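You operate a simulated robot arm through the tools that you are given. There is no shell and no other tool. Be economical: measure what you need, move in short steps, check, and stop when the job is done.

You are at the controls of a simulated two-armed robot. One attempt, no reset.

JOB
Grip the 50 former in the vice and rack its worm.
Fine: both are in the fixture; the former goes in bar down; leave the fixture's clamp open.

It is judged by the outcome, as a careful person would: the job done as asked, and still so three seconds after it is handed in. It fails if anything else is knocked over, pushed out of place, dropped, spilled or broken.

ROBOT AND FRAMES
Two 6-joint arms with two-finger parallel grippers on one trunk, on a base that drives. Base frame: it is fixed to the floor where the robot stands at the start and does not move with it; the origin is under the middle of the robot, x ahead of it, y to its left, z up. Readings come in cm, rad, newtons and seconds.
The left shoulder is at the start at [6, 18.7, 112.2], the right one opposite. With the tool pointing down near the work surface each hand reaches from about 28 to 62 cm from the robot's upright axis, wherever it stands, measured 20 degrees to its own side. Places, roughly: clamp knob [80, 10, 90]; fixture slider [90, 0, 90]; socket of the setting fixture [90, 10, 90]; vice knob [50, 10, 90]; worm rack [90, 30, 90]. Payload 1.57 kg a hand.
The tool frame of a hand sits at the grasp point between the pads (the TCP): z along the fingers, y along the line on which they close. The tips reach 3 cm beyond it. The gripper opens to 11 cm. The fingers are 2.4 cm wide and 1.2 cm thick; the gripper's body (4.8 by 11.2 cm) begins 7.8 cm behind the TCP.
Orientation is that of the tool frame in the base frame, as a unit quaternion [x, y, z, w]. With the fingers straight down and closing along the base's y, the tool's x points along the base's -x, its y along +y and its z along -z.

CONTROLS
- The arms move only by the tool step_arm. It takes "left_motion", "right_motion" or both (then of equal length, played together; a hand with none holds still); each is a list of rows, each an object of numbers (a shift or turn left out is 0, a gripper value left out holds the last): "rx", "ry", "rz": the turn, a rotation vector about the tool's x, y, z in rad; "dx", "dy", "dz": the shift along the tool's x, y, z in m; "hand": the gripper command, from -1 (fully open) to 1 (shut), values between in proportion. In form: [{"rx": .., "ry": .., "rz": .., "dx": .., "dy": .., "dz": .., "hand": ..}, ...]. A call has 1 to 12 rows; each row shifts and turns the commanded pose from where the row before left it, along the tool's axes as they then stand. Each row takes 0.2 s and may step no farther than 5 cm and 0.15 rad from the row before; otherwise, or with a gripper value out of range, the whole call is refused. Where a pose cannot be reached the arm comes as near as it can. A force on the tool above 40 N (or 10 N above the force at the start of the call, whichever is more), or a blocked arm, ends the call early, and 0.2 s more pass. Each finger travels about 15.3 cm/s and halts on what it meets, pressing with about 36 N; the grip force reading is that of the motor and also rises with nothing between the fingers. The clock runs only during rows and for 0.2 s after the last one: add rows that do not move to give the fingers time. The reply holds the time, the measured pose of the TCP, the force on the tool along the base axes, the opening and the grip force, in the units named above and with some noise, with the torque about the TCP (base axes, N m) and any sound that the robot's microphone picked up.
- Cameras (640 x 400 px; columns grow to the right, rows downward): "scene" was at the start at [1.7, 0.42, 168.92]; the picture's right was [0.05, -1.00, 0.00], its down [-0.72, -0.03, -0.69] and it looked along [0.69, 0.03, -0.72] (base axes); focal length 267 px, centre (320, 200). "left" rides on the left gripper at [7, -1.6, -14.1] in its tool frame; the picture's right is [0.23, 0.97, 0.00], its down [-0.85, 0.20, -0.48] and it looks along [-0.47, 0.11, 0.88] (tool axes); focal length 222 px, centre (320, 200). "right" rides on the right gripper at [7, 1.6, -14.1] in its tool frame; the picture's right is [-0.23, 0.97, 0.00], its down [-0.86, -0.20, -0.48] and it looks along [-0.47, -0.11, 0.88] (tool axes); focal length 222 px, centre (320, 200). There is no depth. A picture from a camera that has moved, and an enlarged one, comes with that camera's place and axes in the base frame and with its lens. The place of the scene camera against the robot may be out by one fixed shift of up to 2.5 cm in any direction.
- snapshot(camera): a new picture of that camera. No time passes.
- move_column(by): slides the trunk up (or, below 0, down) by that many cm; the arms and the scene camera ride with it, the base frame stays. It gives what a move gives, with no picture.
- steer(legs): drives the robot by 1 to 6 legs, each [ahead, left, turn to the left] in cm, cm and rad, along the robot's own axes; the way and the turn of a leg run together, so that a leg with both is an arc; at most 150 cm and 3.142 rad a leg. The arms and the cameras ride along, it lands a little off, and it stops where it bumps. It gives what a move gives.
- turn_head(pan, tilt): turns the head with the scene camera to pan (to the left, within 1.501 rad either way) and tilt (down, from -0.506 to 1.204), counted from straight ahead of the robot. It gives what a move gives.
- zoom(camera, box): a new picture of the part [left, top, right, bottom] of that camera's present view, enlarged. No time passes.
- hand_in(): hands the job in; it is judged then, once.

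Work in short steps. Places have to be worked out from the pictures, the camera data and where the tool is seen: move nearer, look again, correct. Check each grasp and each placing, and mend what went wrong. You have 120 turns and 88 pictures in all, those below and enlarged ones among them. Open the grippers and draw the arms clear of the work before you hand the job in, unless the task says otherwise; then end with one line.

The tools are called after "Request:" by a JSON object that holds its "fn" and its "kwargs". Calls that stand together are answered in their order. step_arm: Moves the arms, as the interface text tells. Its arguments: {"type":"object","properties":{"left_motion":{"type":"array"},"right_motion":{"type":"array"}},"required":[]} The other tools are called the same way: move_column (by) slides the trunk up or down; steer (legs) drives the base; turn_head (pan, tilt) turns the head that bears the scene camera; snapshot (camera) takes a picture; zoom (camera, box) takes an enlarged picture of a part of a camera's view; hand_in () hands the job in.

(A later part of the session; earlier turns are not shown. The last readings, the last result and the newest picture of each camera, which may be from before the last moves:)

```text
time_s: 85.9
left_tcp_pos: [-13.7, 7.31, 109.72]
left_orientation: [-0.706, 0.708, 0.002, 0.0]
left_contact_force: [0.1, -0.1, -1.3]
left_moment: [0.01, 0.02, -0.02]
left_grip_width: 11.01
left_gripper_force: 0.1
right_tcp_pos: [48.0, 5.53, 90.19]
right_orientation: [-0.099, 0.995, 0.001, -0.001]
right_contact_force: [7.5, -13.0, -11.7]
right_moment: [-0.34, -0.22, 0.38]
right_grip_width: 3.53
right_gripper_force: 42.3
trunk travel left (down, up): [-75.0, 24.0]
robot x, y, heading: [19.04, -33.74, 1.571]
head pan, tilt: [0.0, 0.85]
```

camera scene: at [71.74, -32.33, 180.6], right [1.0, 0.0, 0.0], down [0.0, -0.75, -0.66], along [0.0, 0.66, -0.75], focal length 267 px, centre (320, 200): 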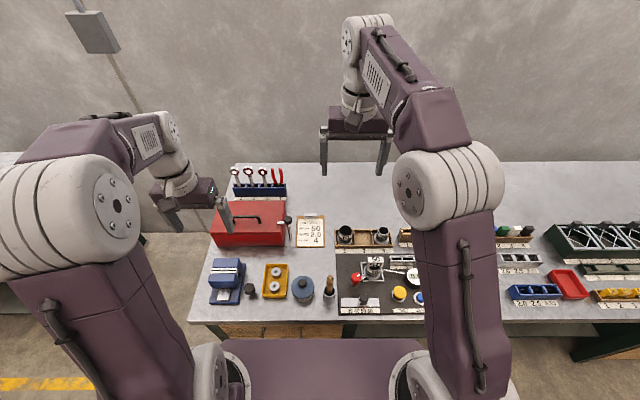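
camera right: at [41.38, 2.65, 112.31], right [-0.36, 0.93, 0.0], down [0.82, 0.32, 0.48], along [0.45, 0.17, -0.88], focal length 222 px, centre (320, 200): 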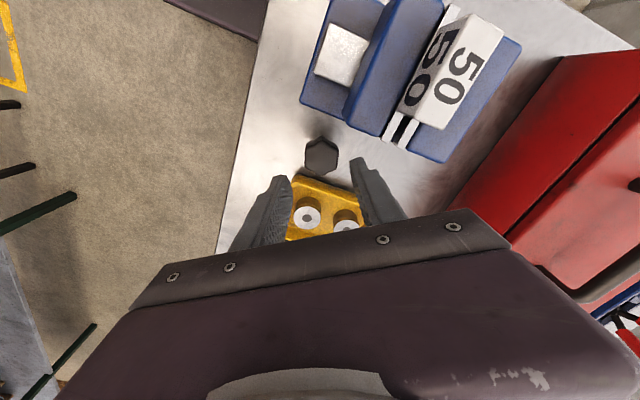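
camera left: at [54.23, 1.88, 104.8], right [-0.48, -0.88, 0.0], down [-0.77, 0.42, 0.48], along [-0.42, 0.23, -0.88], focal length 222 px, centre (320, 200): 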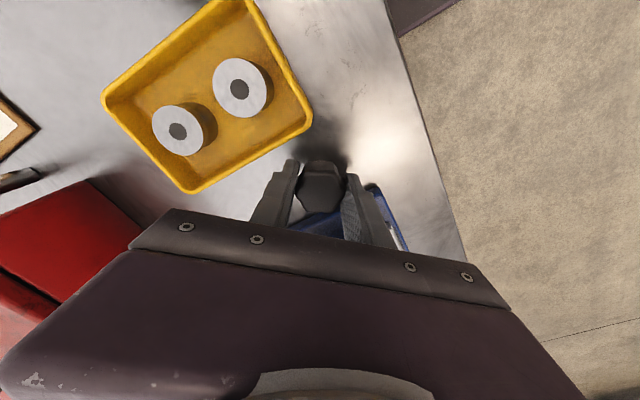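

Check whether the knob follows the fingers.

Request:
{"fn": "zoom", "kwargs": {"camera": "right", "box": [260, 120, 380, 240]}}

Request:
{"fn": "step_arm", "kwargs": {"right_motion": [{"rz": 0.1}, {"rz": 0.1}, {"rz": 0.1}, {}]}}

Request:
{"fn": "zoom", "kwargs": {"camera": "right", "box": [260, 120, 380, 240]}}

```text
3.33 times, centred on (320, 180) of right
camera zoom: at [40.91, 5.57, 104.47], right [0.03, 1.0, 0.0], down [0.88, -0.03, 0.48], along [0.48, -0.01, -0.88], focal length 740 px, centre (320, 267)
```

zoom: 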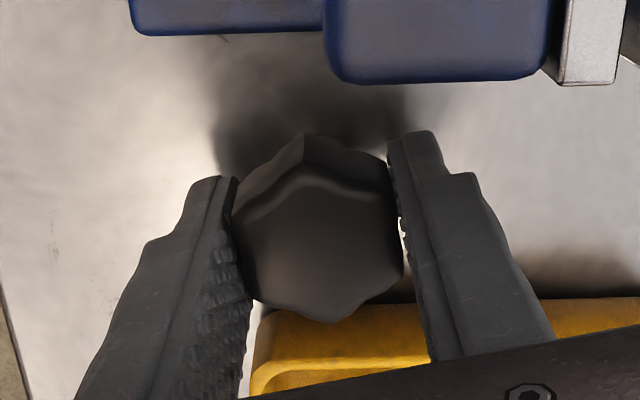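

```text
time_s: 86.9
left_tcp_pos: [-13.75, 7.2, 109.77]
left_orientation: [-0.707, 0.707, 0.001, 0.0]
left_contact_force: [-0.3, 0.3, 0.0]
left_moment: [-0.02, 0.0, -0.01]
left_grip_width: 11.02
left_gripper_force: 0.0
right_tcp_pos: [47.93, 5.5, 90.3]
right_orientation: [0.051, 0.999, 0.001, -0.001]
right_contact_force: [6.8, -13.0, -4.5]
right_moment: [-0.47, 0.09, 0.25]
right_grip_width: 3.55
right_gripper_force: 42.7
trunk travel left (down, up): [-75.0, 24.0]
robot x, y, heading: [19.25, -34.0, 1.569]
head pan, tilt: [0.0, 0.85]
```

```text
3.33 times, centred on (320, 180) of right
camera zoom: at [41.2, 7.66, 104.65], right [0.33, 0.95, 0.0], down [0.83, -0.29, 0.48], along [0.45, -0.15, -0.88], focal length 740 px, centre (320, 267)
```

zoom: 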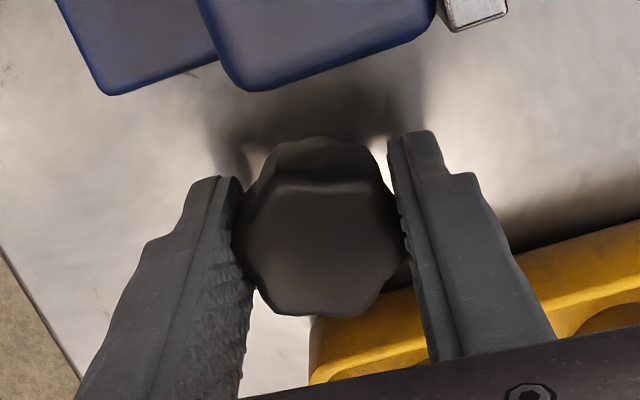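

The knob slips in the fingers at ~0.6 N·m. Release and see if the knob springs back.

Request:
{"fn": "step_arm", "kwargs": {"right_motion": [{"hand": 0.2}, {}, {}]}}

Request:
{"fn": "zoom", "kwargs": {"camera": "right", "box": [260, 120, 380, 240]}}

```text
time_s: 87.7
left_tcp_pos: [-13.96, 7.35, 109.64]
left_orientation: [-0.707, 0.707, 0.0, 0.0]
left_contact_force: [-1.2, -0.3, -0.4]
left_moment: [0.0, 0.01, 0.01]
left_grip_width: 11.0
left_gripper_force: 0.2
right_tcp_pos: [47.84, 5.69, 90.34]
right_orientation: [0.05, 0.999, 0.0, 0.0]
right_contact_force: [0.0, -1.2, 0.2]
right_moment: [-0.02, -0.01, -0.02]
right_grip_width: 4.39
right_gripper_force: 0.0
trunk travel left (down, up): [-75.0, 24.0]
robot x, y, heading: [19.26, -33.54, 1.571]
head pan, tilt: [0.0, 0.85]
```

```text
3.33 times, centred on (320, 180) of right
camera zoom: at [41.02, 7.85, 104.59], right [0.32, 0.95, 0.0], down [0.83, -0.29, 0.48], along [0.45, -0.15, -0.88], focal length 740 px, centre (320, 267)
```

zoom: 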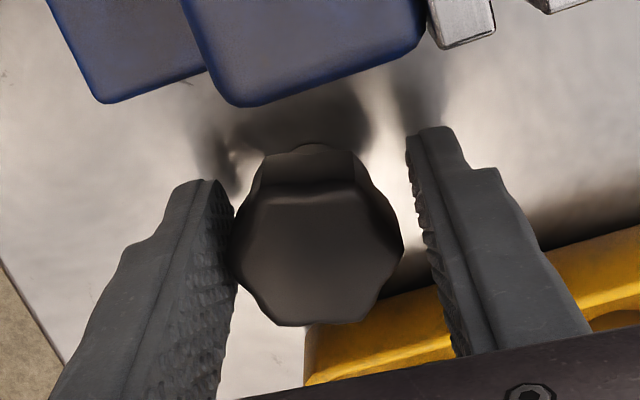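

The fingers were on corners. Rotate back 30° so they take the flats, recentre and tighten again.

Request:
{"fn": "step_arm", "kwargs": {"right_motion": [{"dy": -0.003}, {"rz": -0.13}, {"rz": -0.13}, {"rz": -0.13}, {"rz": -0.13}, {"hand": 0.9}, {}, {}, {"rz": 0.08}, {"rz": 0.08}, {}]}}

Request:
{"fn": "zoom", "kwargs": {"camera": "right", "box": [260, 120, 380, 240]}}

```text
time_s: 90.1
left_tcp_pos: [-13.96, 7.46, 109.54]
left_orientation: [-0.707, 0.707, -0.001, 0.0]
left_contact_force: [0.4, 0.3, -0.1]
left_moment: [0.01, -0.02, -0.01]
left_grip_width: 11.03
left_gripper_force: 0.0
right_tcp_pos: [47.63, 5.24, 90.29]
right_orientation: [-0.129, 0.992, 0.0, 0.001]
right_contact_force: [-3.7, 7.3, 2.1]
right_moment: [0.04, 0.25, 0.44]
right_grip_width: 3.55
right_gripper_force: 42.7
trunk travel left (down, up): [-75.0, 24.0]
robot x, y, heading: [18.91, -33.74, 1.571]
head pan, tilt: [0.0, 0.85]
```

```text
3.33 times, centred on (320, 180) of right
camera zoom: at [40.52, 5.05, 104.55], right [-0.03, 1.0, 0.0], down [0.88, 0.03, 0.48], along [0.48, 0.01, -0.88], focal length 740 px, centre (320, 267)
```

zoom: 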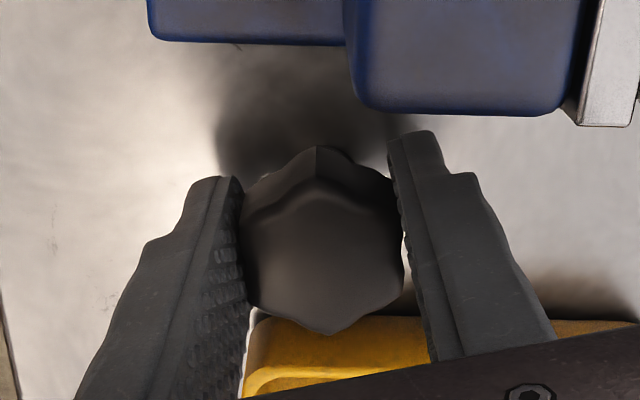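

Drive it to the slip limit, then release and repeat the tug test.

Request:
{"fn": "step_arm", "kwargs": {"right_motion": [{"rz": 0.1}, {"rz": 0.1}, {"rz": 0.1}, {"rz": 0.1}, {}]}}

Request:
{"fn": "step_arm", "kwargs": {"right_motion": [{"hand": 0.1}, {}, {"dz": -0.05}, {"dz": -0.05}, {"dz": -0.06}]}}

```text
time_s: 91.3
left_tcp_pos: [-13.94, 7.59, 109.61]
left_orientation: [0.708, -0.707, 0.0, 0.001]
left_contact_force: [0.5, -0.2, -0.5]
left_moment: [0.02, 0.01, 0.0]
left_grip_width: 11.01
left_gripper_force: 0.0
right_tcp_pos: [47.77, 5.48, 90.14]
right_orientation: [0.072, 0.997, 0.0, 0.001]
right_contact_force: [-2.4, 11.3, 5.6]
right_moment: [0.19, -0.08, 0.52]
right_grip_width: 3.52
right_gripper_force: 42.3
trunk travel left (down, up): [-75.0, 24.0]
robot x, y, heading: [19.24, -33.87, 1.568]
head pan, tilt: [0.0, 0.85]
```

```text
refused: row 5 steps farther than a row can; nothing moved
```

Slip limit again (0.52). Release, rise and go to the tag.

Request:
{"fn": "step_arm", "kwargs": {"right_motion": [{"hand": 0.2}, {}, {"dz": -0.05}, {"dz": -0.05}, {"dz": -0.05}, {"dz": -0.015, "rz": -0.144}, {"dx": 0.029, "dy": 0.014}, {"dx": 0.029, "dy": 0.014}, {"dx": 0.029, "dy": 0.014}, {}]}}

Request:
{"fn": "zoom", "kwargs": {"camera": "right", "box": [240, 80, 400, 220]}}

```text
time_s: 93.5
left_tcp_pos: [-13.83, 7.31, 109.58]
left_orientation: [0.707, -0.707, 0.0, 0.001]
left_contact_force: [-0.1, -0.6, 0.3]
left_moment: [0.0, 0.02, -0.02]
left_grip_width: 11.0
left_gripper_force: 0.1
right_tcp_pos: [38.95, 9.42, 106.46]
right_orientation: [-0.001, 1.0, 0.0, 0.0]
right_contact_force: [-0.7, 1.3, 0.1]
right_moment: [-0.01, 0.01, -0.03]
right_grip_width: 4.39
right_gripper_force: 0.0
trunk travel left (down, up): [-75.0, 24.0]
robot x, y, heading: [19.33, -33.6, 1.571]
head pan, tilt: [0.0, 0.85]
```

```text
2.86 times, centred on (320, 150) of right
camera zoom: at [31.98, 10.95, 120.83], right [0.22, 0.97, 0.0], down [0.86, -0.2, 0.48], along [0.47, -0.11, -0.88], focal length 635 px, centre (320, 343)
```

zoom: 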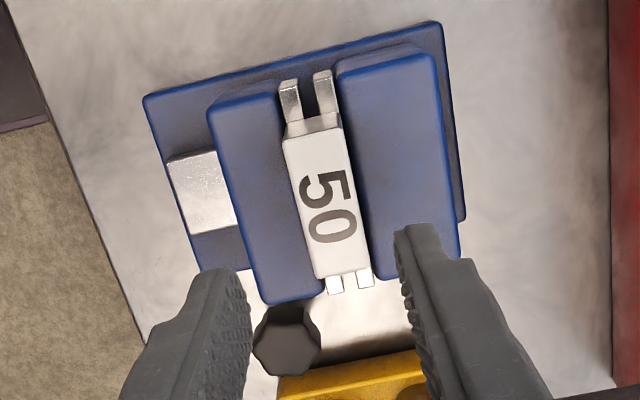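

Gap unchanged, so the jaws are against the bar. Repeat the tug test.

Request:
{"fn": "step_arm", "kwargs": {"right_motion": [{"dy": 0.003, "dz": 0.03}, {"dz": 0.03}, {"dz": 0.025}, {}, {"hand": 0.75}, {}, {}, {}]}}

Request:
{"fn": "step_arm", "kwargs": {"right_motion": [{"dz": -0.002}, {"dz": -0.002}, {}]}}

```text
time_s: 95.3
left_tcp_pos: [-13.76, 7.46, 109.65]
left_orientation: [-0.707, 0.707, 0.0, 0.0]
left_contact_force: [0.0, -1.5, 0.2]
left_moment: [0.0, 0.01, 0.02]
left_grip_width: 10.98
left_gripper_force: 0.0
right_tcp_pos: [39.15, 9.87, 98.37]
right_orientation: [-0.003, 1.0, 0.001, -0.001]
right_contact_force: [0.4, 11.8, 6.0]
right_moment: [0.35, -0.03, -0.09]
right_grip_width: 2.13
right_gripper_force: 34.4
trunk travel left (down, up): [-75.0, 24.0]
robot x, y, heading: [18.53, -33.51, 1.569]
head pan, tilt: [0.0, 0.85]
```

```text
time_s: 96.1
left_tcp_pos: [-13.99, 7.4, 109.54]
left_orientation: [0.707, -0.707, 0.0, 0.002]
left_contact_force: [-0.2, 0.0, -0.4]
left_moment: [0.0, -0.02, 0.01]
left_grip_width: 11.01
left_gripper_force: 0.0
right_tcp_pos: [39.23, 9.8, 98.71]
right_orientation: [-0.002, 1.0, -0.001, 0.001]
right_contact_force: [0.5, 4.8, -3.2]
right_moment: [0.22, -0.04, -0.04]
right_grip_width: 2.14
right_gripper_force: 34.5
trunk travel left (down, up): [-75.0, 24.0]
robot x, y, heading: [19.51, -33.98, 1.571]
head pan, tilt: [0.0, 0.85]
```

Force changed −9 N for 4 mm. Pull 3 mm more to see if it climbs or slides.

Request:
{"fn": "step_arm", "kwargs": {"right_motion": [{"dz": -0.0015}, {"dz": -0.0015}, {}]}}

Request:
{"fn": "zoom", "kwargs": {"camera": "scene", "box": [340, 220, 420, 290]}}

```text
time_s: 96.9
left_tcp_pos: [-13.9, 7.42, 109.67]
left_orientation: [0.708, -0.707, 0.0, 0.001]
left_contact_force: [0.1, 0.7, 0.7]
left_moment: [0.02, -0.04, 0.03]
left_grip_width: 11.01
left_gripper_force: 0.0
right_tcp_pos: [39.41, 9.92, 98.92]
right_orientation: [-0.002, 1.0, -0.001, 0.0]
right_contact_force: [0.3, 2.7, -3.2]
right_moment: [0.11, -0.01, -0.02]
right_grip_width: 2.16
right_gripper_force: 34.6
trunk travel left (down, up): [-75.0, 24.0]
robot x, y, heading: [19.29, -33.63, 1.569]
head pan, tilt: [0.0, 0.85]
```

```text
5.71 times, centred on (380, 255) of scene
camera zoom: at [18.83, -31.58, 168.59], right [1.0, 0.0, 0.0], down [0.0, -0.75, -0.66], along [0.0, 0.66, -0.75], focal length 1524 px, centre (-23, -114)
```

zoom: 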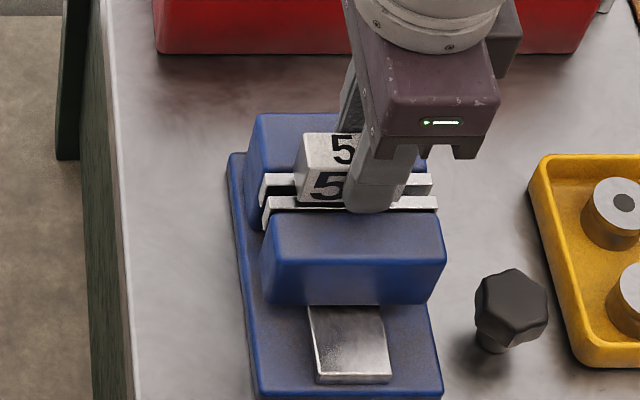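

It slides with little more than its weight. Seat it again and do a sideways wiggle to see whether there is slack between jaws.

Request:
{"fn": "step_arm", "kwargs": {"right_motion": [{"dz": 0.003}, {"dz": 0.0035}, {}]}}

Request:
{"fn": "step_arm", "kwargs": {"right_motion": [{"dy": -0.003}, {}, {}]}}

Request:
{"fn": "step_arm", "kwargs": {"right_motion": [{"dy": 0.003}, {"dy": 0.003}, {}, {}]}}

```text
time_s: 97.7
left_tcp_pos: [-13.84, 7.25, 109.67]
left_orientation: [0.707, -0.707, 0.0, 0.0]
left_contact_force: [0.0, 0.1, 0.1]
left_moment: [-0.02, -0.01, 0.02]
left_grip_width: 11.02
left_gripper_force: 0.1
right_tcp_pos: [39.05, 9.92, 98.49]
right_orientation: [-0.002, 1.0, 0.002, 0.0]
right_contact_force: [3.6, 3.3, 13.7]
right_moment: [0.01, 0.03, -0.06]
right_grip_width: 2.16
right_gripper_force: 34.8
trunk travel left (down, up): [-75.0, 24.0]
robot x, y, heading: [19.23, -33.65, 1.569]
head pan, tilt: [0.0, 0.85]
```

```text
time_s: 98.5
left_tcp_pos: [-13.99, 7.42, 109.72]
left_orientation: [-0.707, 0.707, 0.001, 0.0]
left_contact_force: [-0.7, -0.3, 0.1]
left_moment: [-0.02, 0.01, 0.01]
left_grip_width: 10.98
left_gripper_force: 0.0
right_tcp_pos: [39.17, 9.77, 98.37]
right_orientation: [-0.002, 1.0, 0.003, 0.0]
right_contact_force: [5.9, 17.1, 24.1]
right_moment: [0.48, -0.04, -0.04]
right_grip_width: 2.16
right_gripper_force: 34.7
trunk travel left (down, up): [-75.0, 24.0]
robot x, y, heading: [19.05, -33.42, 1.571]
head pan, tilt: [0.0, 0.85]
```

```text
time_s: 99.5
left_tcp_pos: [-13.99, 7.19, 109.72]
left_orientation: [0.708, -0.706, 0.0, -0.001]
left_contact_force: [0.3, 0.0, -0.5]
left_moment: [-0.02, 0.04, -0.02]
left_grip_width: 11.0
left_gripper_force: 0.0
right_tcp_pos: [39.13, 9.86, 98.35]
right_orientation: [-0.001, 1.0, -0.001, 0.0]
right_contact_force: [4.2, 0.9, 15.4]
right_moment: [-0.01, -0.2, -0.04]
right_grip_width: 2.13
right_gripper_force: 34.8
trunk travel left (down, up): [-75.0, 24.0]
robot x, y, heading: [19.34, -33.74, 1.571]
head pan, tilt: [0.0, 0.85]
```

Evidence suggests the jaws do bear on the bar and the knob only slips at the finger friction limit; friction in the vice is just modest. I'll release (seated), and give the knob a final tightening after this reseat.

Request:
{"fn": "step_arm", "kwargs": {"right_motion": [{"hand": 0.3}, {}, {"dz": -0.04}, {"dz": -0.04}, {"dz": -0.03}, {"dx": -0.03, "dy": -0.014, "hand": 0.1}, {"dx": -0.03, "dy": -0.015}, {"dx": -0.029, "dy": -0.015}, {"rz": -0.15}, {"rz": -0.15}, {"rz": -0.15}, {"rz": -0.15}]}}

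Request:
{"fn": "step_arm", "kwargs": {"right_motion": [{"rz": -0.15, "dz": 0.04}, {"rz": -0.15, "dz": 0.04}, {"rz": -0.15, "dz": 0.04}, {"dz": 0.03}, {}]}}

Request:
{"fn": "snapshot", "kwargs": {"camera": "right"}}

```text
time_s: 102.1
left_tcp_pos: [-13.92, 7.45, 109.62]
left_orientation: [-0.707, 0.708, 0.001, 0.0]
left_contact_force: [0.2, 0.5, -0.4]
left_moment: [-0.02, -0.01, -0.03]
left_grip_width: 10.99
left_gripper_force: 0.0
right_tcp_pos: [48.12, 5.73, 109.24]
right_orientation: [-0.298, 0.954, 0.0, 0.0]
right_contact_force: [-0.2, 0.1, -0.7]
right_moment: [0.01, 0.02, -0.06]
right_grip_width: 4.96
right_gripper_force: 0.1
trunk travel left (down, up): [-75.0, 24.0]
robot x, y, heading: [19.1, -33.18, 1.571]
head pan, tilt: [0.0, 0.85]
```

```text
time_s: 103.3
left_tcp_pos: [-13.93, 7.28, 109.72]
left_orientation: [-0.707, 0.707, 0.0, 0.0]
left_contact_force: [0.0, -1.3, -0.3]
left_moment: [0.0, -0.01, -0.01]
left_grip_width: 10.99
left_gripper_force: 0.0
right_tcp_pos: [47.8, 5.48, 94.5]
right_orientation: [-0.503, 0.864, 0.001, 0.0]
right_contact_force: [0.0, -0.3, -0.5]
right_moment: [0.01, -0.02, 0.02]
right_grip_width: 4.95
right_gripper_force: 0.0
trunk travel left (down, up): [-75.0, 24.0]
robot x, y, heading: [19.25, -33.53, 1.566]
head pan, tilt: [0.0, 0.85]
```

```text
17 pictures are left
camera right: at [42.92, 0.13, 108.85], right [-0.73, 0.68, 0.0], down [0.6, 0.64, 0.48], along [0.33, 0.35, -0.88], focal length 222 px, centre (320, 200)
```

right: 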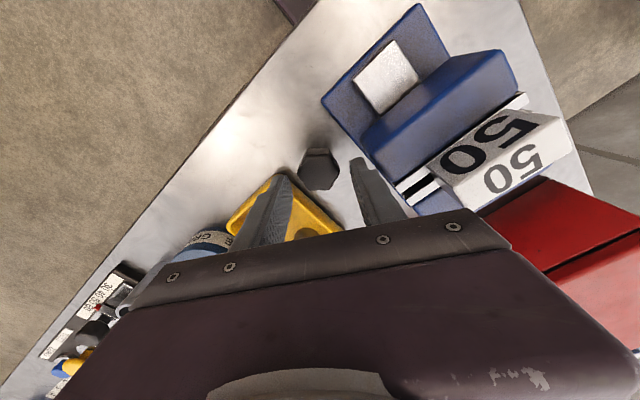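

Grip from this different wrist angle and turn clockwise; read the torque.

Request:
{"fn": "step_arm", "kwargs": {"right_motion": [{"dz": 0.04}, {}, {"hand": 0.9}, {}, {}, {"rz": 0.1}, {"rz": 0.1}, {}]}}

Request:
{"fn": "step_arm", "kwargs": {"right_motion": [{"rz": 0.1}, {"rz": 0.1}, {}]}}

Request:
{"fn": "step_arm", "kwargs": {"right_motion": [{"rz": 0.1}, {"rz": 0.1}, {"rz": 0.1}, {}]}}

```text
time_s: 105.1
left_tcp_pos: [-13.82, 7.21, 109.77]
left_orientation: [0.707, -0.707, -0.001, 0.0]
left_contact_force: [0.1, 0.1, -0.6]
left_moment: [-0.01, 0.01, 0.01]
left_grip_width: 11.0
left_gripper_force: 0.1
right_tcp_pos: [48.15, 5.44, 90.55]
right_orientation: [-0.413, 0.911, 0.001, 0.002]
right_contact_force: [10.9, 0.9, 23.5]
right_moment: [-0.54, 0.23, 0.25]
right_grip_width: 3.53
right_gripper_force: 42.5
trunk travel left (down, up): [-75.0, 24.0]
robot x, y, heading: [18.99, -33.44, 1.57]
head pan, tilt: [0.0, 0.85]
```

```text
time_s: 105.9
left_tcp_pos: [-13.98, 7.17, 109.68]
left_orientation: [-0.707, 0.707, 0.001, 0.0]
left_contact_force: [-0.4, 0.2, 0.5]
left_moment: [0.0, -0.02, 0.07]
left_grip_width: 10.99
left_gripper_force: 0.1
right_tcp_pos: [47.81, 5.35, 90.52]
right_orientation: [-0.321, 0.947, -0.001, 0.0]
right_contact_force: [1.4, -4.8, 12.3]
right_moment: [-0.53, 0.45, 0.21]
right_grip_width: 3.54
right_gripper_force: 42.2
trunk travel left (down, up): [-75.0, 24.0]
robot x, y, heading: [18.63, -33.63, 1.57]
head pan, tilt: [0.0, 0.85]
```

```text
time_s: 106.9
left_tcp_pos: [-13.94, 7.11, 109.79]
left_orientation: [-0.707, 0.707, 0.001, 0.0]
left_contact_force: [-0.4, -0.3, -0.3]
left_moment: [-0.01, -0.02, 0.0]
left_grip_width: 11.01
left_gripper_force: 0.1
right_tcp_pos: [48.08, 5.48, 90.43]
right_orientation: [-0.174, 0.985, 0.0, 0.0]
right_contact_force: [1.9, -8.2, 5.4]
right_moment: [-0.1, -0.28, 0.76]
right_grip_width: 3.5
right_gripper_force: 42.5
trunk travel left (down, up): [-75.0, 24.0]
robot x, y, heading: [19.17, -33.41, 1.575]
head pan, tilt: [0.0, 0.85]
```

Torque 0.76 now—better hold. A bit more.

Request:
{"fn": "step_arm", "kwargs": {"right_motion": [{"rz": 0.1}, {"rz": 0.1}, {}]}}

Request:
{"fn": "zoom", "kwargs": {"camera": "scene", "box": [345, 225, 405, 265]}}

```text
time_s: 107.7
left_tcp_pos: [-13.82, 7.17, 109.81]
left_orientation: [0.708, -0.707, -0.001, 0.0]
left_contact_force: [-0.1, -0.1, 0.5]
left_moment: [0.01, -0.02, 0.0]
left_grip_width: 10.99
left_gripper_force: 0.0
right_tcp_pos: [48.26, 5.47, 90.45]
right_orientation: [-0.076, 0.997, 0.001, -0.001]
right_contact_force: [9.2, -10.7, 4.5]
right_moment: [-0.25, -0.35, 0.54]
right_grip_width: 3.54
right_gripper_force: 41.8
trunk travel left (down, up): [-75.0, 24.0]
robot x, y, heading: [19.21, -33.84, 1.569]
head pan, tilt: [0.0, 0.85]
```

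```text
10.00 times, centred on (375, 245) of scene
camera zoom: at [19.02, -32.01, 168.6], right [1.0, 0.0, 0.0], down [0.0, -0.75, -0.66], along [0.0, 0.66, -0.75], focal length 2667 px, centre (-230, -250)
```

zoom: 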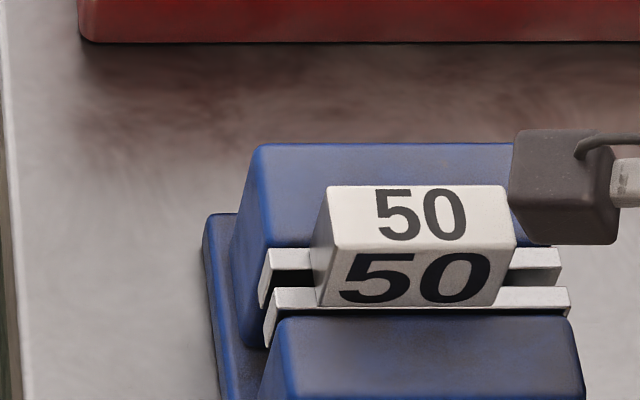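

Released-load check: let go of the knob, go to the tag, and do a small 2 mm tug.

Request:
{"fn": "step_arm", "kwargs": {"right_motion": [{"hand": 0.2}, {}, {"dz": -0.05}, {"dz": -0.05}, {"dz": -0.05}, {"dz": -0.015, "rz": 0.15}, {"dx": 0.03, "dy": 0.014}, {"dx": 0.03, "dy": 0.014}, {"dx": 0.03, "dy": 0.014}, {}]}}

Request:
{"fn": "zoom", "kwargs": {"camera": "right", "box": [270, 90, 370, 190]}}

```text
time_s: 109.9
left_tcp_pos: [-13.84, 7.17, 109.74]
left_orientation: [0.707, -0.707, -0.001, 0.001]
left_contact_force: [-0.2, -0.2, 0.6]
left_moment: [0.0, -0.04, 0.02]
left_grip_width: 11.0
left_gripper_force: 0.1
right_tcp_pos: [39.08, 9.84, 106.87]
right_orientation: [-0.001, 1.0, 0.001, 0.0]
right_contact_force: [-0.7, 0.1, 0.6]
right_moment: [0.02, 0.01, -0.01]
right_grip_width: 4.38
right_gripper_force: 0.1
trunk travel left (down, up): [-75.0, 24.0]
robot x, y, heading: [19.55, -33.45, 1.573]
head pan, tilt: [0.0, 0.85]
```

```text
4.00 times, centred on (320, 140) of right
camera zoom: at [32.04, 11.33, 121.19], right [0.23, 0.97, 0.0], down [0.86, -0.2, 0.48], along [0.47, -0.11, -0.88], focal length 888 px, centre (320, 440)
```

zoom: 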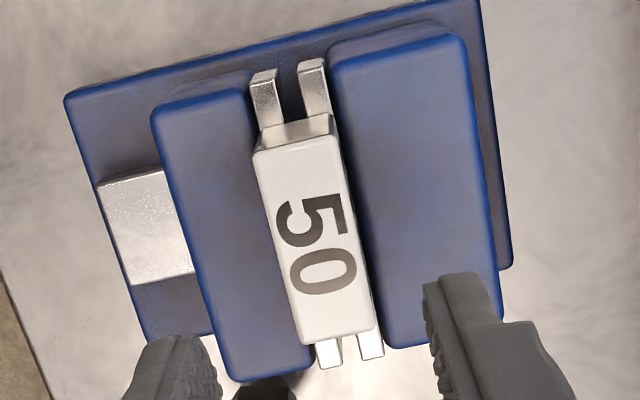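

Tag centre y≈9.6; shift −0.2, grip, and tug 3 mm.

Request:
{"fn": "step_arm", "kwargs": {"right_motion": [{"dy": -0.002, "dz": 0.03}, {"dz": 0.03}, {"dz": 0.025}, {}, {"hand": 0.75}, {}, {}, {}]}}

Request:
{"fn": "step_arm", "kwargs": {"right_motion": [{"dz": -0.003}, {}]}}

Request:
{"fn": "step_arm", "kwargs": {"right_motion": [{"dz": -0.002}, {}]}}

```text
time_s: 111.7
left_tcp_pos: [-13.92, 7.43, 109.58]
left_orientation: [0.707, -0.707, 0.0, 0.0]
left_contact_force: [-0.4, -0.2, 1.0]
left_moment: [-0.01, -0.01, -0.02]
left_grip_width: 10.98
left_gripper_force: 0.1
right_tcp_pos: [39.09, 9.71, 98.26]
right_orientation: [0.0, 1.0, 0.001, 0.0]
right_contact_force: [0.8, 9.4, 3.9]
right_moment: [0.27, -0.02, -0.01]
right_grip_width: 2.12
right_gripper_force: 35.0
trunk travel left (down, up): [-75.0, 24.0]
robot x, y, heading: [19.08, -33.63, 1.568]
head pan, tilt: [0.0, 0.85]
```

```text
time_s: 112.3
left_tcp_pos: [-13.89, 7.56, 109.55]
left_orientation: [0.708, -0.707, 0.0, 0.001]
left_contact_force: [-0.4, 1.2, 0.2]
left_moment: [-0.03, -0.01, 0.01]
left_grip_width: 10.99
left_gripper_force: 0.0
right_tcp_pos: [39.06, 9.77, 98.49]
right_orientation: [-0.001, 1.0, -0.002, 0.0]
right_contact_force: [-1.3, 9.2, -4.9]
right_moment: [0.41, 0.02, -0.05]
right_grip_width: 2.13
right_gripper_force: 34.5
trunk travel left (down, up): [-75.0, 24.0]
robot x, y, heading: [19.02, -33.34, 1.574]
head pan, tilt: [0.0, 0.85]
```

```text
time_s: 112.9
left_tcp_pos: [-13.86, 7.63, 109.56]
left_orientation: [0.707, -0.707, 0.0, 0.001]
left_contact_force: [0.7, -0.1, 0.1]
left_moment: [-0.02, -0.01, 0.0]
left_grip_width: 11.02
left_gripper_force: 0.0
right_tcp_pos: [39.17, 9.77, 98.69]
right_orientation: [0.0, 1.0, -0.001, 0.0]
right_contact_force: [0.5, 9.3, -5.0]
right_moment: [0.4, -0.05, -0.03]
right_grip_width: 2.13
right_gripper_force: 34.5
trunk travel left (down, up): [-75.0, 24.0]
robot x, y, heading: [18.87, -33.54, 1.572]
head pan, tilt: [0.0, 0.85]
```

Still slides at ~3 N. While raised off the seat, probe sideways in 1.5 mm steps to see the slack between the jaws.

Request:
{"fn": "step_arm", "kwargs": {"right_motion": [{"dy": 0.0015}, {}]}}

Request:
{"fn": "step_arm", "kwargs": {"right_motion": [{"dy": 0.0015}, {}]}}

Request:
{"fn": "step_arm", "kwargs": {"right_motion": [{"dy": 0.0015}, {}]}}

Request:
{"fn": "step_arm", "kwargs": {"right_motion": [{"dy": 0.0015}, {}]}}

```text
time_s: 113.5
left_tcp_pos: [-13.81, 7.46, 109.59]
left_orientation: [0.708, -0.707, 0.0, 0.002]
left_contact_force: [0.7, -0.8, -1.0]
left_moment: [0.04, 0.02, 0.01]
left_grip_width: 10.98
left_gripper_force: 0.1
right_tcp_pos: [39.11, 9.85, 98.82]
right_orientation: [-0.001, 1.0, -0.001, -0.001]
right_contact_force: [1.3, 6.4, -3.9]
right_moment: [0.22, -0.05, -0.05]
right_grip_width: 2.13
right_gripper_force: 34.2
trunk travel left (down, up): [-75.0, 24.0]
robot x, y, heading: [18.85, -33.53, 1.572]
head pan, tilt: [0.0, 0.85]
```

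```text
time_s: 114.1
left_tcp_pos: [-13.87, 7.35, 109.58]
left_orientation: [-0.707, 0.707, 0.0, 0.0]
left_contact_force: [0.8, 0.6, 0.6]
left_moment: [0.01, 0.01, 0.0]
left_grip_width: 10.99
left_gripper_force: 0.2
right_tcp_pos: [38.86, 9.84, 98.82]
right_orientation: [0.0, 1.0, -0.001, 0.0]
right_contact_force: [0.4, -0.4, -2.9]
right_moment: [0.02, 0.02, 0.02]
right_grip_width: 2.11
right_gripper_force: 35.2
trunk travel left (down, up): [-75.0, 24.0]
robot x, y, heading: [19.43, -33.58, 1.568]
head pan, tilt: [0.0, 0.85]
```

```text
time_s: 114.7
left_tcp_pos: [-13.94, 7.2, 109.64]
left_orientation: [0.707, -0.707, 0.0, 0.001]
left_contact_force: [0.0, -0.5, 0.5]
left_moment: [-0.02, -0.02, 0.01]
left_grip_width: 11.01
left_gripper_force: 0.1
right_tcp_pos: [38.91, 9.83, 98.8]
right_orientation: [-0.001, 1.0, 0.0, 0.0]
right_contact_force: [-2.4, -5.3, -2.1]
right_moment: [-0.22, 0.09, 0.0]
right_grip_width: 2.12
right_gripper_force: 34.7
trunk travel left (down, up): [-75.0, 24.0]
robot x, y, heading: [19.06, -33.61, 1.57]
head pan, tilt: [0.0, 0.85]
```

```text
time_s: 115.3
left_tcp_pos: [-13.79, 7.26, 109.68]
left_orientation: [-0.707, 0.707, 0.0, 0.001]
left_contact_force: [-0.4, -0.6, 0.6]
left_moment: [0.01, 0.0, -0.02]
left_grip_width: 10.98
left_gripper_force: 0.1
right_tcp_pos: [39.03, 9.86, 98.76]
right_orientation: [-0.001, 1.0, -0.002, 0.0]
right_contact_force: [-3.2, -14.3, -9.5]
right_moment: [-0.57, 0.1, -0.02]
right_grip_width: 2.13
right_gripper_force: 34.6
trunk travel left (down, up): [-75.0, 24.0]
robot x, y, heading: [19.01, -33.23, 1.573]
head pan, tilt: [0.0, 0.85]
```

Force passes linearly from +9 to −14 N with no dead zone: the bar is held between both jaws without slack. Recentre, seat it and release, then one last tightening.

Request:
{"fn": "step_arm", "kwargs": {"right_motion": [{"dy": -0.003}, {"dz": 0.003}, {"dz": 0.003}, {}]}}

Request:
{"fn": "step_arm", "kwargs": {"right_motion": [{"hand": 0.3}, {}, {"dz": -0.04}, {"dz": -0.04}, {"dz": -0.03}, {"dx": -0.03, "dy": -0.014, "hand": 0.1}, {"dx": -0.03, "dy": -0.014}, {"dx": -0.029, "dy": -0.014}, {"rz": -0.15}, {"rz": -0.15}, {"rz": -0.15}, {"rz": -0.15}]}}

Request:
{"fn": "step_arm", "kwargs": {"right_motion": [{"rz": -0.15, "dz": 0.04}, {"rz": -0.15, "dz": 0.04}, {"rz": -0.15, "dz": 0.04}, {"dz": 0.035}, {}]}}

```text
time_s: 116.3
left_tcp_pos: [-13.88, 7.26, 109.7]
left_orientation: [-0.707, 0.707, 0.0, 0.0]
left_contact_force: [0.0, 0.0, 0.1]
left_moment: [0.04, 0.0, 0.0]
left_grip_width: 11.01
left_gripper_force: 0.0
right_tcp_pos: [39.01, 9.83, 98.24]
right_orientation: [-0.002, 1.0, 0.001, 0.001]
right_contact_force: [-0.2, -2.9, -1.0]
right_moment: [-0.14, -0.08, 0.0]
right_grip_width: 2.15
right_gripper_force: 34.7
trunk travel left (down, up): [-75.0, 24.0]
robot x, y, heading: [19.15, -33.51, 1.564]
head pan, tilt: [0.0, 0.85]
```

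```text
time_s: 118.9
left_tcp_pos: [-13.92, 7.41, 109.67]
left_orientation: [-0.707, 0.707, 0.0, 0.0]
left_contact_force: [-0.5, 0.8, 0.3]
left_moment: [-0.02, -0.02, -0.01]
left_grip_width: 10.99
left_gripper_force: 0.0
right_tcp_pos: [48.05, 5.71, 109.22]
right_orientation: [-0.298, 0.955, 0.0, -0.001]
right_contact_force: [-0.5, -0.2, 0.3]
right_moment: [0.01, 0.0, 0.01]
right_grip_width: 4.96
right_gripper_force: 0.1
trunk travel left (down, up): [-75.0, 24.0]
robot x, y, heading: [19.2, -33.58, 1.57]
head pan, tilt: [0.0, 0.85]
```

```text
time_s: 120.1
left_tcp_pos: [-13.92, 7.41, 109.76]
left_orientation: [0.707, -0.707, 0.0, 0.001]
left_contact_force: [0.2, -0.2, 0.2]
left_moment: [0.02, -0.02, 0.01]
left_grip_width: 11.0
left_gripper_force: 0.1
right_tcp_pos: [47.99, 5.69, 93.68]
right_orientation: [-0.503, 0.865, 0.0, 0.001]
right_contact_force: [0.0, 0.1, 0.9]
right_moment: [0.0, -0.01, 0.01]
right_grip_width: 4.95
right_gripper_force: 0.0
trunk travel left (down, up): [-75.0, 24.0]
robot x, y, heading: [19.47, -33.73, 1.571]
head pan, tilt: [0.0, 0.85]
```

Correct 3 mm in −y, descend, grip and tighten.

Request:
{"fn": "step_arm", "kwargs": {"right_motion": [{"dx": 0.0026, "dy": -0.0015}, {"dz": 0.032}, {}, {"hand": 0.9}, {}, {}, {"rz": 0.1}, {"rz": 0.1}, {"rz": 0.1}, {"rz": 0.1}, {}]}}

Request:
{"fn": "step_arm", "kwargs": {"right_motion": [{"rz": 0.1}, {"rz": 0.1}, {"rz": 0.1}, {}]}}

```text
time_s: 122.5
left_tcp_pos: [-14.0, 7.43, 109.67]
left_orientation: [-0.707, 0.707, -0.001, 0.0]
left_contact_force: [0.4, 0.4, -0.7]
left_moment: [0.0, 0.02, 0.02]
left_grip_width: 11.01
left_gripper_force: 0.0
right_tcp_pos: [47.89, 5.41, 90.34]
right_orientation: [-0.32, 0.947, -0.001, 0.0]
right_contact_force: [-6.6, -0.1, -13.5]
right_moment: [0.03, 0.03, 0.76]
right_grip_width: 3.54
right_gripper_force: 42.6
trunk travel left (down, up): [-75.0, 24.0]
robot x, y, heading: [19.51, -33.91, 1.572]
head pan, tilt: [0.0, 0.85]
```

```text
time_s: 123.5
left_tcp_pos: [-13.8, 7.21, 109.69]
left_orientation: [0.707, -0.707, -0.001, 0.001]
left_contact_force: [-0.1, 0.2, 0.2]
left_moment: [0.01, -0.04, 0.02]
left_grip_width: 10.99
left_gripper_force: 0.0
right_tcp_pos: [48.02, 5.4, 90.51]
right_orientation: [-0.175, 0.985, 0.001, 0.0]
right_contact_force: [4.6, 0.5, 5.5]
right_moment: [-0.29, 0.09, 0.79]
right_grip_width: 3.54
right_gripper_force: 41.5
trunk travel left (down, up): [-75.0, 24.0]
robot x, y, heading: [19.31, -33.31, 1.569]
head pan, tilt: [0.0, 0.85]
```

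Tight at 0.79 N·m. Release, rise, and orient for the worm (fingers closing along y), then drive back.

Request:
{"fn": "step_arm", "kwargs": {"right_motion": [{"hand": 0.1}, {}, {"dz": -0.05}, {"dz": -0.05}, {"dz": -0.05}, {"dz": -0.05}, {"dz": -0.04, "rz": 0.15}, {"rz": 0.15}, {"rz": 0.053, "hand": -0.4}, {}]}}

Request:
{"fn": "steer", "kwargs": {"legs": [[0, -54.5, 0]]}}

```text
time_s: 125.7
left_tcp_pos: [-13.9, 7.31, 109.71]
left_orientation: [0.707, -0.707, -0.001, 0.0]
left_contact_force: [0.2, 0.5, 0.7]
left_moment: [0.01, 0.01, 0.02]
left_grip_width: 10.99
left_gripper_force: 0.0
right_tcp_pos: [48.01, 5.3, 114.36]
right_orientation: [0.001, 1.0, 0.001, 0.001]
right_contact_force: [-1.0, 1.1, 1.2]
right_moment: [-0.04, -0.02, -0.02]
right_grip_width: 7.69
right_gripper_force: 0.0
trunk travel left (down, up): [-75.0, 24.0]
robot x, y, heading: [18.85, -33.6, 1.573]
head pan, tilt: [0.0, 0.85]
```

```text
time_s: 128.8
left_tcp_pos: [41.0, 7.32, 109.71]
left_orientation: [0.707, -0.707, 0.0, 0.0]
left_contact_force: [0.5, 0.4, 0.0]
left_moment: [0.02, 0.03, 0.0]
left_grip_width: 10.99
left_gripper_force: 0.1
right_tcp_pos: [102.93, 5.48, 114.25]
right_orientation: [0.0, 1.0, -0.001, 0.0]
right_contact_force: [-0.1, 0.6, 0.8]
right_moment: [0.0, -0.01, -0.05]
right_grip_width: 7.7
right_gripper_force: 0.1
trunk travel left (down, up): [-75.0, 24.0]
robot x, y, heading: [74.14, -33.49, 1.574]
head pan, tilt: [0.0, 0.85]
```

Move the right hand above the worm and look.

Request:
{"fn": "step_arm", "kwargs": {"right_motion": [{"dx": 0.042, "dy": 0.022}, {"dx": 0.042, "dy": 0.022}, {"dx": 0.04, "dy": 0.022}, {"dz": 0.04}, {}]}}

Request:
{"fn": "snapshot", "kwargs": {"camera": "right"}}

```text
time_s: 130.0
left_tcp_pos: [41.02, 7.35, 109.65]
left_orientation: [-0.707, 0.707, 0.0, 0.0]
left_contact_force: [0.9, 0.0, -0.7]
left_moment: [0.01, 0.01, 0.05]
left_grip_width: 10.98
left_gripper_force: 0.1
right_tcp_pos: [90.6, 11.92, 110.39]
right_orientation: [0.0, 1.0, 0.0, 0.0]
right_contact_force: [-0.1, -0.6, 0.7]
right_moment: [0.03, 0.01, 0.01]
right_grip_width: 7.69
right_gripper_force: 0.0
trunk travel left (down, up): [-75.0, 24.0]
robot x, y, heading: [74.14, -33.61, 1.574]
head pan, tilt: [0.0, 0.85]
```

```text
14 pictures are left
camera right: at [83.52, 13.51, 124.72], right [0.23, 0.97, 0.0], down [0.86, -0.2, 0.48], along [0.47, -0.11, -0.88], focal length 222 px, centre (320, 200)
```

right: 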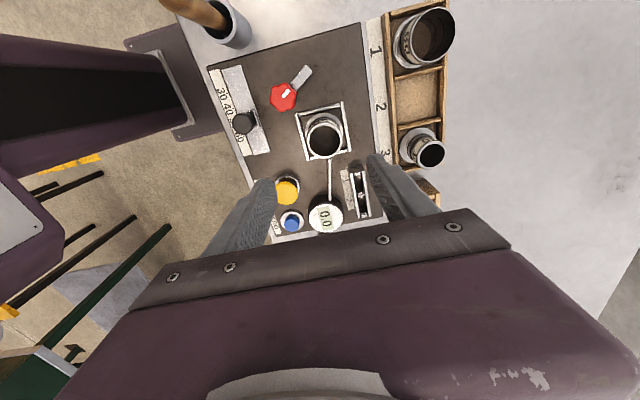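

Worm rim centre about (90.4, 12.5), slot 2 centre about (89.4, 27.3). Descend around the worm and close.

Request:
{"fn": "step_arm", "kwargs": {"right_motion": [{"dy": 0.006, "dx": 0.002, "dz": 0.04}, {"dz": 0.04}, {"dz": 0.04}, {"dz": 0.034}, {}, {"hand": 0.2}, {}, {}, {}]}}

Request:
{"fn": "zoom", "kwargs": {"camera": "right", "box": [230, 90, 410, 240]}}

```text
time_s: 132.0
left_tcp_pos: [41.15, 7.23, 109.66]
left_orientation: [0.708, -0.706, 0.0, 0.0]
left_contact_force: [0.1, -0.3, 0.3]
left_moment: [-0.01, 0.01, -0.03]
left_grip_width: 10.99
left_gripper_force: 0.0
right_tcp_pos: [90.35, 12.7, 94.77]
right_orientation: [-0.001, 1.0, -0.001, -0.001]
right_contact_force: [-0.6, -6.5, -3.0]
right_moment: [-0.52, 0.08, -0.01]
right_grip_width: 5.09
right_gripper_force: 35.7
trunk travel left (down, up): [-75.0, 24.0]
robot x, y, heading: [74.24, -33.7, 1.574]
head pan, tilt: [0.0, 0.85]
```

```text
2.67 times, centred on (320, 165) of right
camera zoom: at [83.44, 14.27, 109.04], right [0.23, 0.97, 0.0], down [0.86, -0.2, 0.48], along [0.47, -0.11, -0.88], focal length 592 px, centre (320, 293)
```

zoom: 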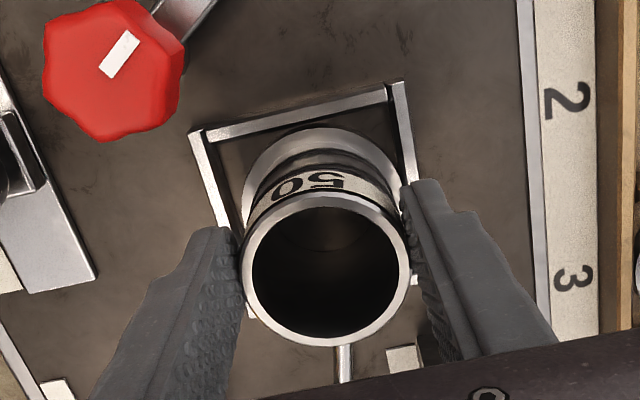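

Gripped at 5.09 cm. Lift straight up.

Request:
{"fn": "step_arm", "kwargs": {"right_motion": [{"dz": -0.015}, {"dz": -0.025}, {"dz": -0.04}, {"dz": -0.04}, {}]}}

Request:
{"fn": "zoom", "kwargs": {"camera": "scene", "box": [310, 170, 410, 270]}}

```text
time_s: 133.2
left_tcp_pos: [41.09, 7.38, 109.63]
left_orientation: [0.708, -0.706, 0.0, 0.0]
left_contact_force: [-0.2, -0.2, -0.2]
left_moment: [0.0, -0.02, 0.01]
left_grip_width: 11.01
left_gripper_force: 0.1
right_tcp_pos: [90.23, 12.7, 106.93]
right_orientation: [-0.001, 1.0, 0.0, 0.0]
right_contact_force: [0.2, -0.3, -0.4]
right_moment: [0.04, -0.02, 0.03]
right_grip_width: 4.4
right_gripper_force: 0.0
trunk travel left (down, up): [-75.0, 24.0]
robot x, y, heading: [74.42, -33.19, 1.574]
head pan, tilt: [0.0, 0.85]
```

```text
4.00 times, centred on (360, 220) of scene
camera zoom: at [73.83, -31.61, 168.59], right [1.0, 0.0, 0.0], down [0.0, -0.75, -0.66], along [0.0, 0.66, -0.75], focal length 1067 px, centre (160, 120)
```

zoom: 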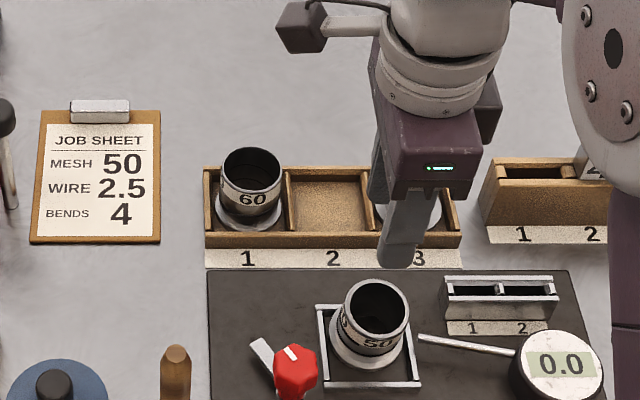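

It slipped out of the grip; the worm looks a bit askew in the socket. Look closely.

Request:
{"fn": "zoom", "kwargs": {"camera": "right", "box": [250, 70, 400, 200]}}

```text
3.08 times, centred on (325, 135) of right
camera zoom: at [83.28, 14.15, 121.39], right [0.23, 0.97, 0.0], down [0.86, -0.2, 0.48], along [0.47, -0.11, -0.88], focal length 684 px, centre (305, 400)
```

zoom: 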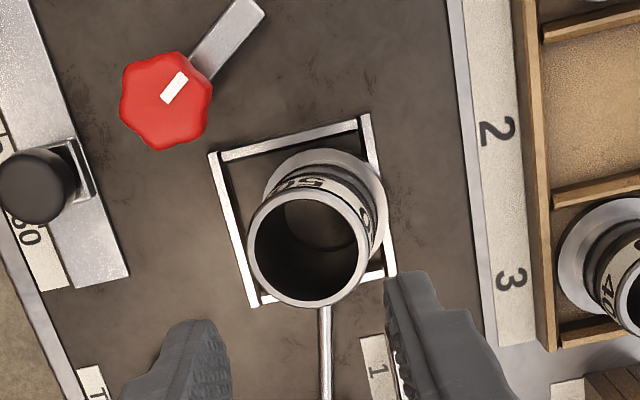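

The worm leans slightly. Regrip deeper (TCP ≈ 93) with full closing command.

Request:
{"fn": "step_arm", "kwargs": {"right_motion": [{"hand": -0.4, "dx": -0.004, "dy": -0.001}, {"dz": 0.04}, {"dz": 0.04}, {"dz": 0.03}, {"dz": 0.027}, {}, {"hand": 1}, {}, {}, {}]}}

Request:
{"fn": "zoom", "kwargs": {"camera": "right", "box": [230, 90, 410, 240]}}

```text
time_s: 135.4
left_tcp_pos: [41.13, 7.31, 109.71]
left_orientation: [0.708, -0.706, 0.0, 0.0]
left_contact_force: [-0.6, -0.1, 0.4]
left_moment: [0.0, 0.0, -0.01]
left_grip_width: 11.01
left_gripper_force: 0.1
right_tcp_pos: [90.6, 12.79, 93.39]
right_orientation: [-0.001, 1.0, 0.002, 0.001]
right_contact_force: [2.8, 6.1, 14.2]
right_moment: [0.91, -0.46, 0.07]
right_grip_width: 5.47
right_gripper_force: 36.3
trunk travel left (down, up): [-75.0, 24.0]
robot x, y, heading: [73.96, -33.59, 1.577]
head pan, tilt: [0.0, 0.85]
```

```text
2.67 times, centred on (320, 165) of right
camera zoom: at [83.64, 14.28, 107.68], right [0.23, 0.97, 0.0], down [0.86, -0.2, 0.48], along [0.47, -0.1, -0.88], focal length 592 px, centre (320, 293)
```

zoom: 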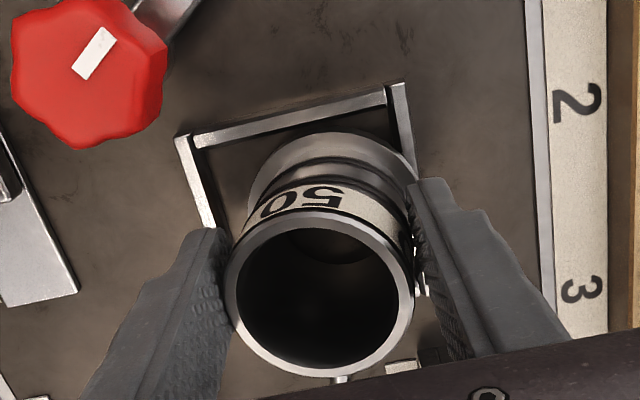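

Held slightly diagonal (5.47). Lift 1.5 cm so the flange frees from the frame and see whether it squares up in the pads.

Request:
{"fn": "step_arm", "kwargs": {"right_motion": [{"dz": -0.005}, {"dz": -0.005}, {"dz": -0.005}, {}, {}]}}

Request:
{"fn": "zoom", "kwargs": {"camera": "right", "box": [230, 90, 410, 240]}}

```text
time_s: 136.6
left_tcp_pos: [41.03, 7.42, 109.69]
left_orientation: [0.708, -0.706, -0.001, 0.0]
left_contact_force: [0.0, -0.3, 0.5]
left_moment: [-0.04, -0.01, -0.02]
left_grip_width: 10.99
left_gripper_force: 0.0
right_tcp_pos: [90.72, 12.8, 94.81]
right_orientation: [-0.001, 1.0, -0.001, 0.0]
right_contact_force: [0.0, -0.3, -4.4]
right_moment: [0.0, 0.03, -0.01]
right_grip_width: 5.07
right_gripper_force: 36.4
trunk travel left (down, up): [-75.0, 24.0]
robot x, y, heading: [74.03, -33.63, 1.569]
head pan, tilt: [0.0, 0.85]
```

```text
2.67 times, centred on (320, 165) of right
camera zoom: at [83.74, 14.19, 108.99], right [0.23, 0.97, 0.0], down [0.86, -0.2, 0.48], along [0.47, -0.11, -0.88], focal length 592 px, centre (320, 293)
```

zoom: 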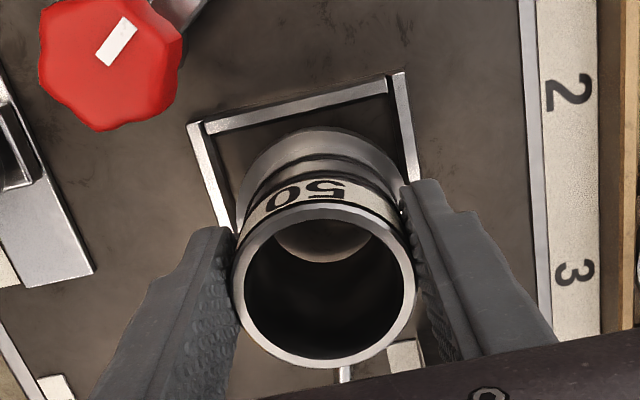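

Squared up, 5.07 cm and weight carried. Lift, then move over slot 2.

Request:
{"fn": "step_arm", "kwargs": {"right_motion": [{"dz": -0.025}, {"dz": -0.03}, {"dz": -0.03}, {"dz": -0.02}, {"dx": 0.004, "dy": 0.03}, {"dx": 0.004, "dy": 0.03}, {"dx": 0.004, "dy": 0.03}, {"dy": 0.03}, {"dy": 0.025}, {}]}}

Request:
{"fn": "snapshot", "kwargs": {"camera": "right"}}

```text
time_s: 138.8
left_tcp_pos: [41.01, 7.3, 109.75]
left_orientation: [0.707, -0.707, 0.0, 0.0]
left_contact_force: [-0.4, 0.1, 0.2]
left_moment: [0.01, 0.01, -0.04]
left_grip_width: 10.99
left_gripper_force: 0.0
right_tcp_pos: [89.55, 25.72, 105.3]
right_orientation: [0.0, 1.0, 0.0, 0.001]
right_contact_force: [0.7, 0.2, -2.9]
right_moment: [-0.02, 0.04, 0.01]
right_grip_width: 5.06
right_gripper_force: 35.8
right hand out of reach, approached as far as the arm can: row 9
trunk travel left (down, up): [-75.0, 24.0]
robot x, y, heading: [74.13, -33.58, 1.575]
head pan, tilt: [0.0, 0.85]
```

```text
8 pictures are left
camera right: at [82.59, 27.33, 119.57], right [0.23, 0.97, 0.0], down [0.86, -0.2, 0.48], along [0.47, -0.11, -0.88], focal length 222 px, centre (320, 200)
```

right: 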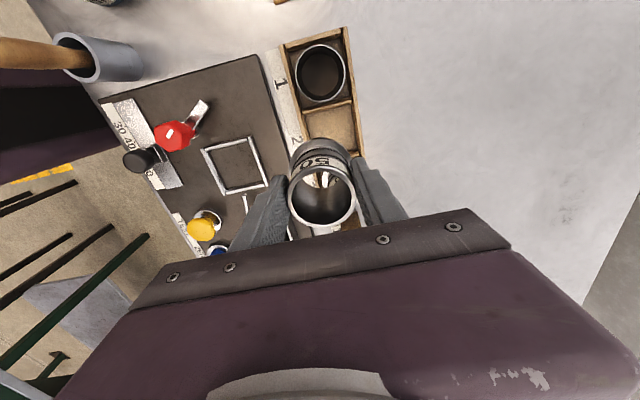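

Arm at its reach limit; slot 2 spans x≈85.7–92.9, centre (89.3, 27.4). Drive 2.5 cm nearer to the bench.

Request:
{"fn": "steer", "kwargs": {"legs": [[2.5, 0, 0]]}}

```text
time_s: 139.7
left_tcp_pos: [41.1, 9.32, 109.8]
left_orientation: [0.707, -0.707, -0.002, 0.0]
left_contact_force: [0.1, -0.5, -0.1]
left_moment: [0.05, 0.0, -0.02]
left_grip_width: 11.0
left_gripper_force: 0.1
right_tcp_pos: [89.59, 27.98, 105.64]
right_orientation: [-0.001, 1.0, 0.002, -0.001]
right_contact_force: [-0.7, -1.0, -2.6]
right_moment: [0.04, 0.0, 0.01]
right_grip_width: 5.05
right_gripper_force: 35.5
trunk travel left (down, up): [-75.0, 24.0]
robot x, y, heading: [74.29, -31.22, 1.574]
head pan, tilt: [0.0, 0.85]
```

Now within reach; trim: dy −0.5 cm, and lower 5 cm, reading the pose.

Request:
{"fn": "step_arm", "kwargs": {"right_motion": [{"dy": -0.005, "dx": 0.003, "dz": 0.02}, {"dz": 0.02}, {"dz": 0.01}, {}]}}

```text
time_s: 140.7
left_tcp_pos: [41.08, 9.71, 109.58]
left_orientation: [0.707, -0.707, 0.0, 0.0]
left_contact_force: [0.7, -1.2, -0.5]
left_moment: [-0.01, 0.02, 0.0]
left_grip_width: 11.02
left_gripper_force: 0.1
right_tcp_pos: [89.25, 27.85, 100.33]
right_orientation: [-0.001, 1.0, 0.001, 0.0]
right_contact_force: [-0.1, 0.9, -2.7]
right_moment: [0.04, 0.02, -0.04]
right_grip_width: 5.09
right_gripper_force: 35.8
trunk travel left (down, up): [-75.0, 24.0]
robot x, y, heading: [73.9, -30.99, 1.575]
head pan, tilt: [0.0, 0.85]
```

Pose (89.25, 27.85, 100.3). Trim y by −0.4 and check the view before lowering.

Request:
{"fn": "step_arm", "kwargs": {"right_motion": [{"dy": -0.004}, {}]}}

Request:
{"fn": "zoom", "kwargs": {"camera": "right", "box": [240, 20, 420, 230]}}

Request:
{"fn": "zoom", "kwargs": {"camera": "scene", "box": [310, 160, 410, 260]}}

```text
time_s: 141.2
left_tcp_pos: [40.98, 9.8, 109.63]
left_orientation: [0.708, -0.706, -0.001, 0.0]
left_contact_force: [-0.2, 1.0, 0.3]
left_moment: [-0.02, -0.01, 0.0]
left_grip_width: 11.03
left_gripper_force: 0.1
right_tcp_pos: [89.33, 27.43, 100.37]
right_orientation: [-0.001, 1.0, 0.0, 0.0]
right_contact_force: [0.5, 0.2, -4.5]
right_moment: [-0.02, 0.03, 0.01]
right_grip_width: 5.02
right_gripper_force: 36.1
trunk travel left (down, up): [-75.0, 24.0]
robot x, y, heading: [73.97, -31.33, 1.569]
head pan, tilt: [0.0, 0.85]
```

```text
1.90 times, centred on (330, 125) of right
camera zoom: at [82.33, 28.95, 114.69], right [0.23, 0.97, 0.0], down [0.86, -0.2, 0.48], along [0.47, -0.11, -0.88], focal length 423 px, centre (301, 343)
```

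zoom: 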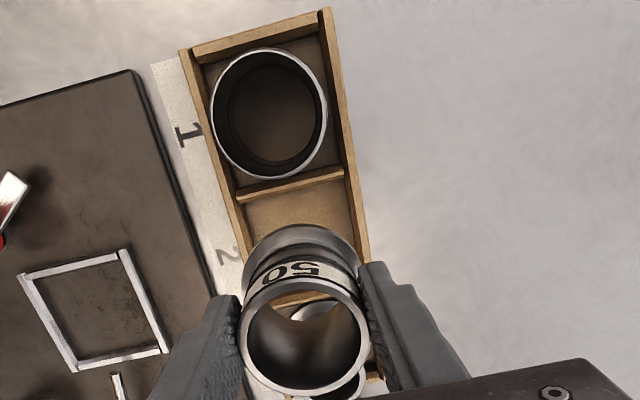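

```text
4.00 times, centred on (360, 210) of scene
camera zoom: at [73.84, -29.19, 168.59], right [1.0, 0.0, 0.0], down [0.0, -0.75, -0.66], along [0.0, 0.66, -0.75], focal length 1067 px, centre (160, 160)
```

zoom: 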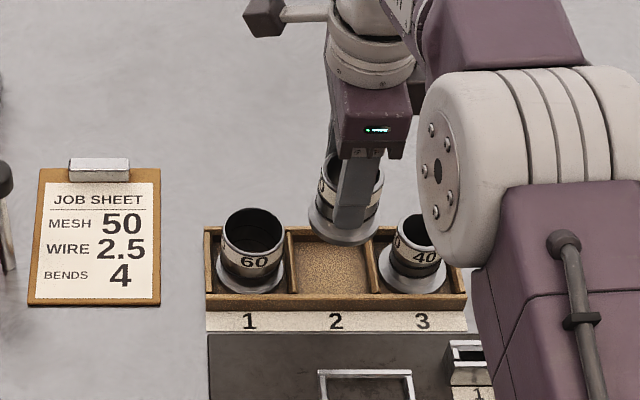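

Alignment agrees (slot centre y≈27.5). Lower in stages feeling for contact.

Request:
{"fn": "step_arm", "kwargs": {"right_motion": [{"dz": 0.015}, {"dz": 0.015}, {"dz": 0.01}, {"dz": 0.01}, {}]}}

```text
time_s: 142.4
left_tcp_pos: [41.1, 9.75, 109.63]
left_orientation: [0.708, -0.706, -0.002, 0.001]
left_contact_force: [-0.8, 0.9, 0.4]
left_moment: [-0.03, -0.03, -0.02]
left_grip_width: 11.02
left_gripper_force: 0.1
right_tcp_pos: [89.26, 27.55, 95.38]
right_orientation: [-0.001, 1.0, 0.0, 0.0]
right_contact_force: [-0.8, 0.1, -4.7]
right_moment: [0.01, 0.01, -0.01]
right_grip_width: 5.04
right_gripper_force: 35.8
trunk travel left (down, up): [-75.0, 24.0]
robot x, y, heading: [74.3, -31.34, 1.57]
head pan, tilt: [0.0, 0.85]
```

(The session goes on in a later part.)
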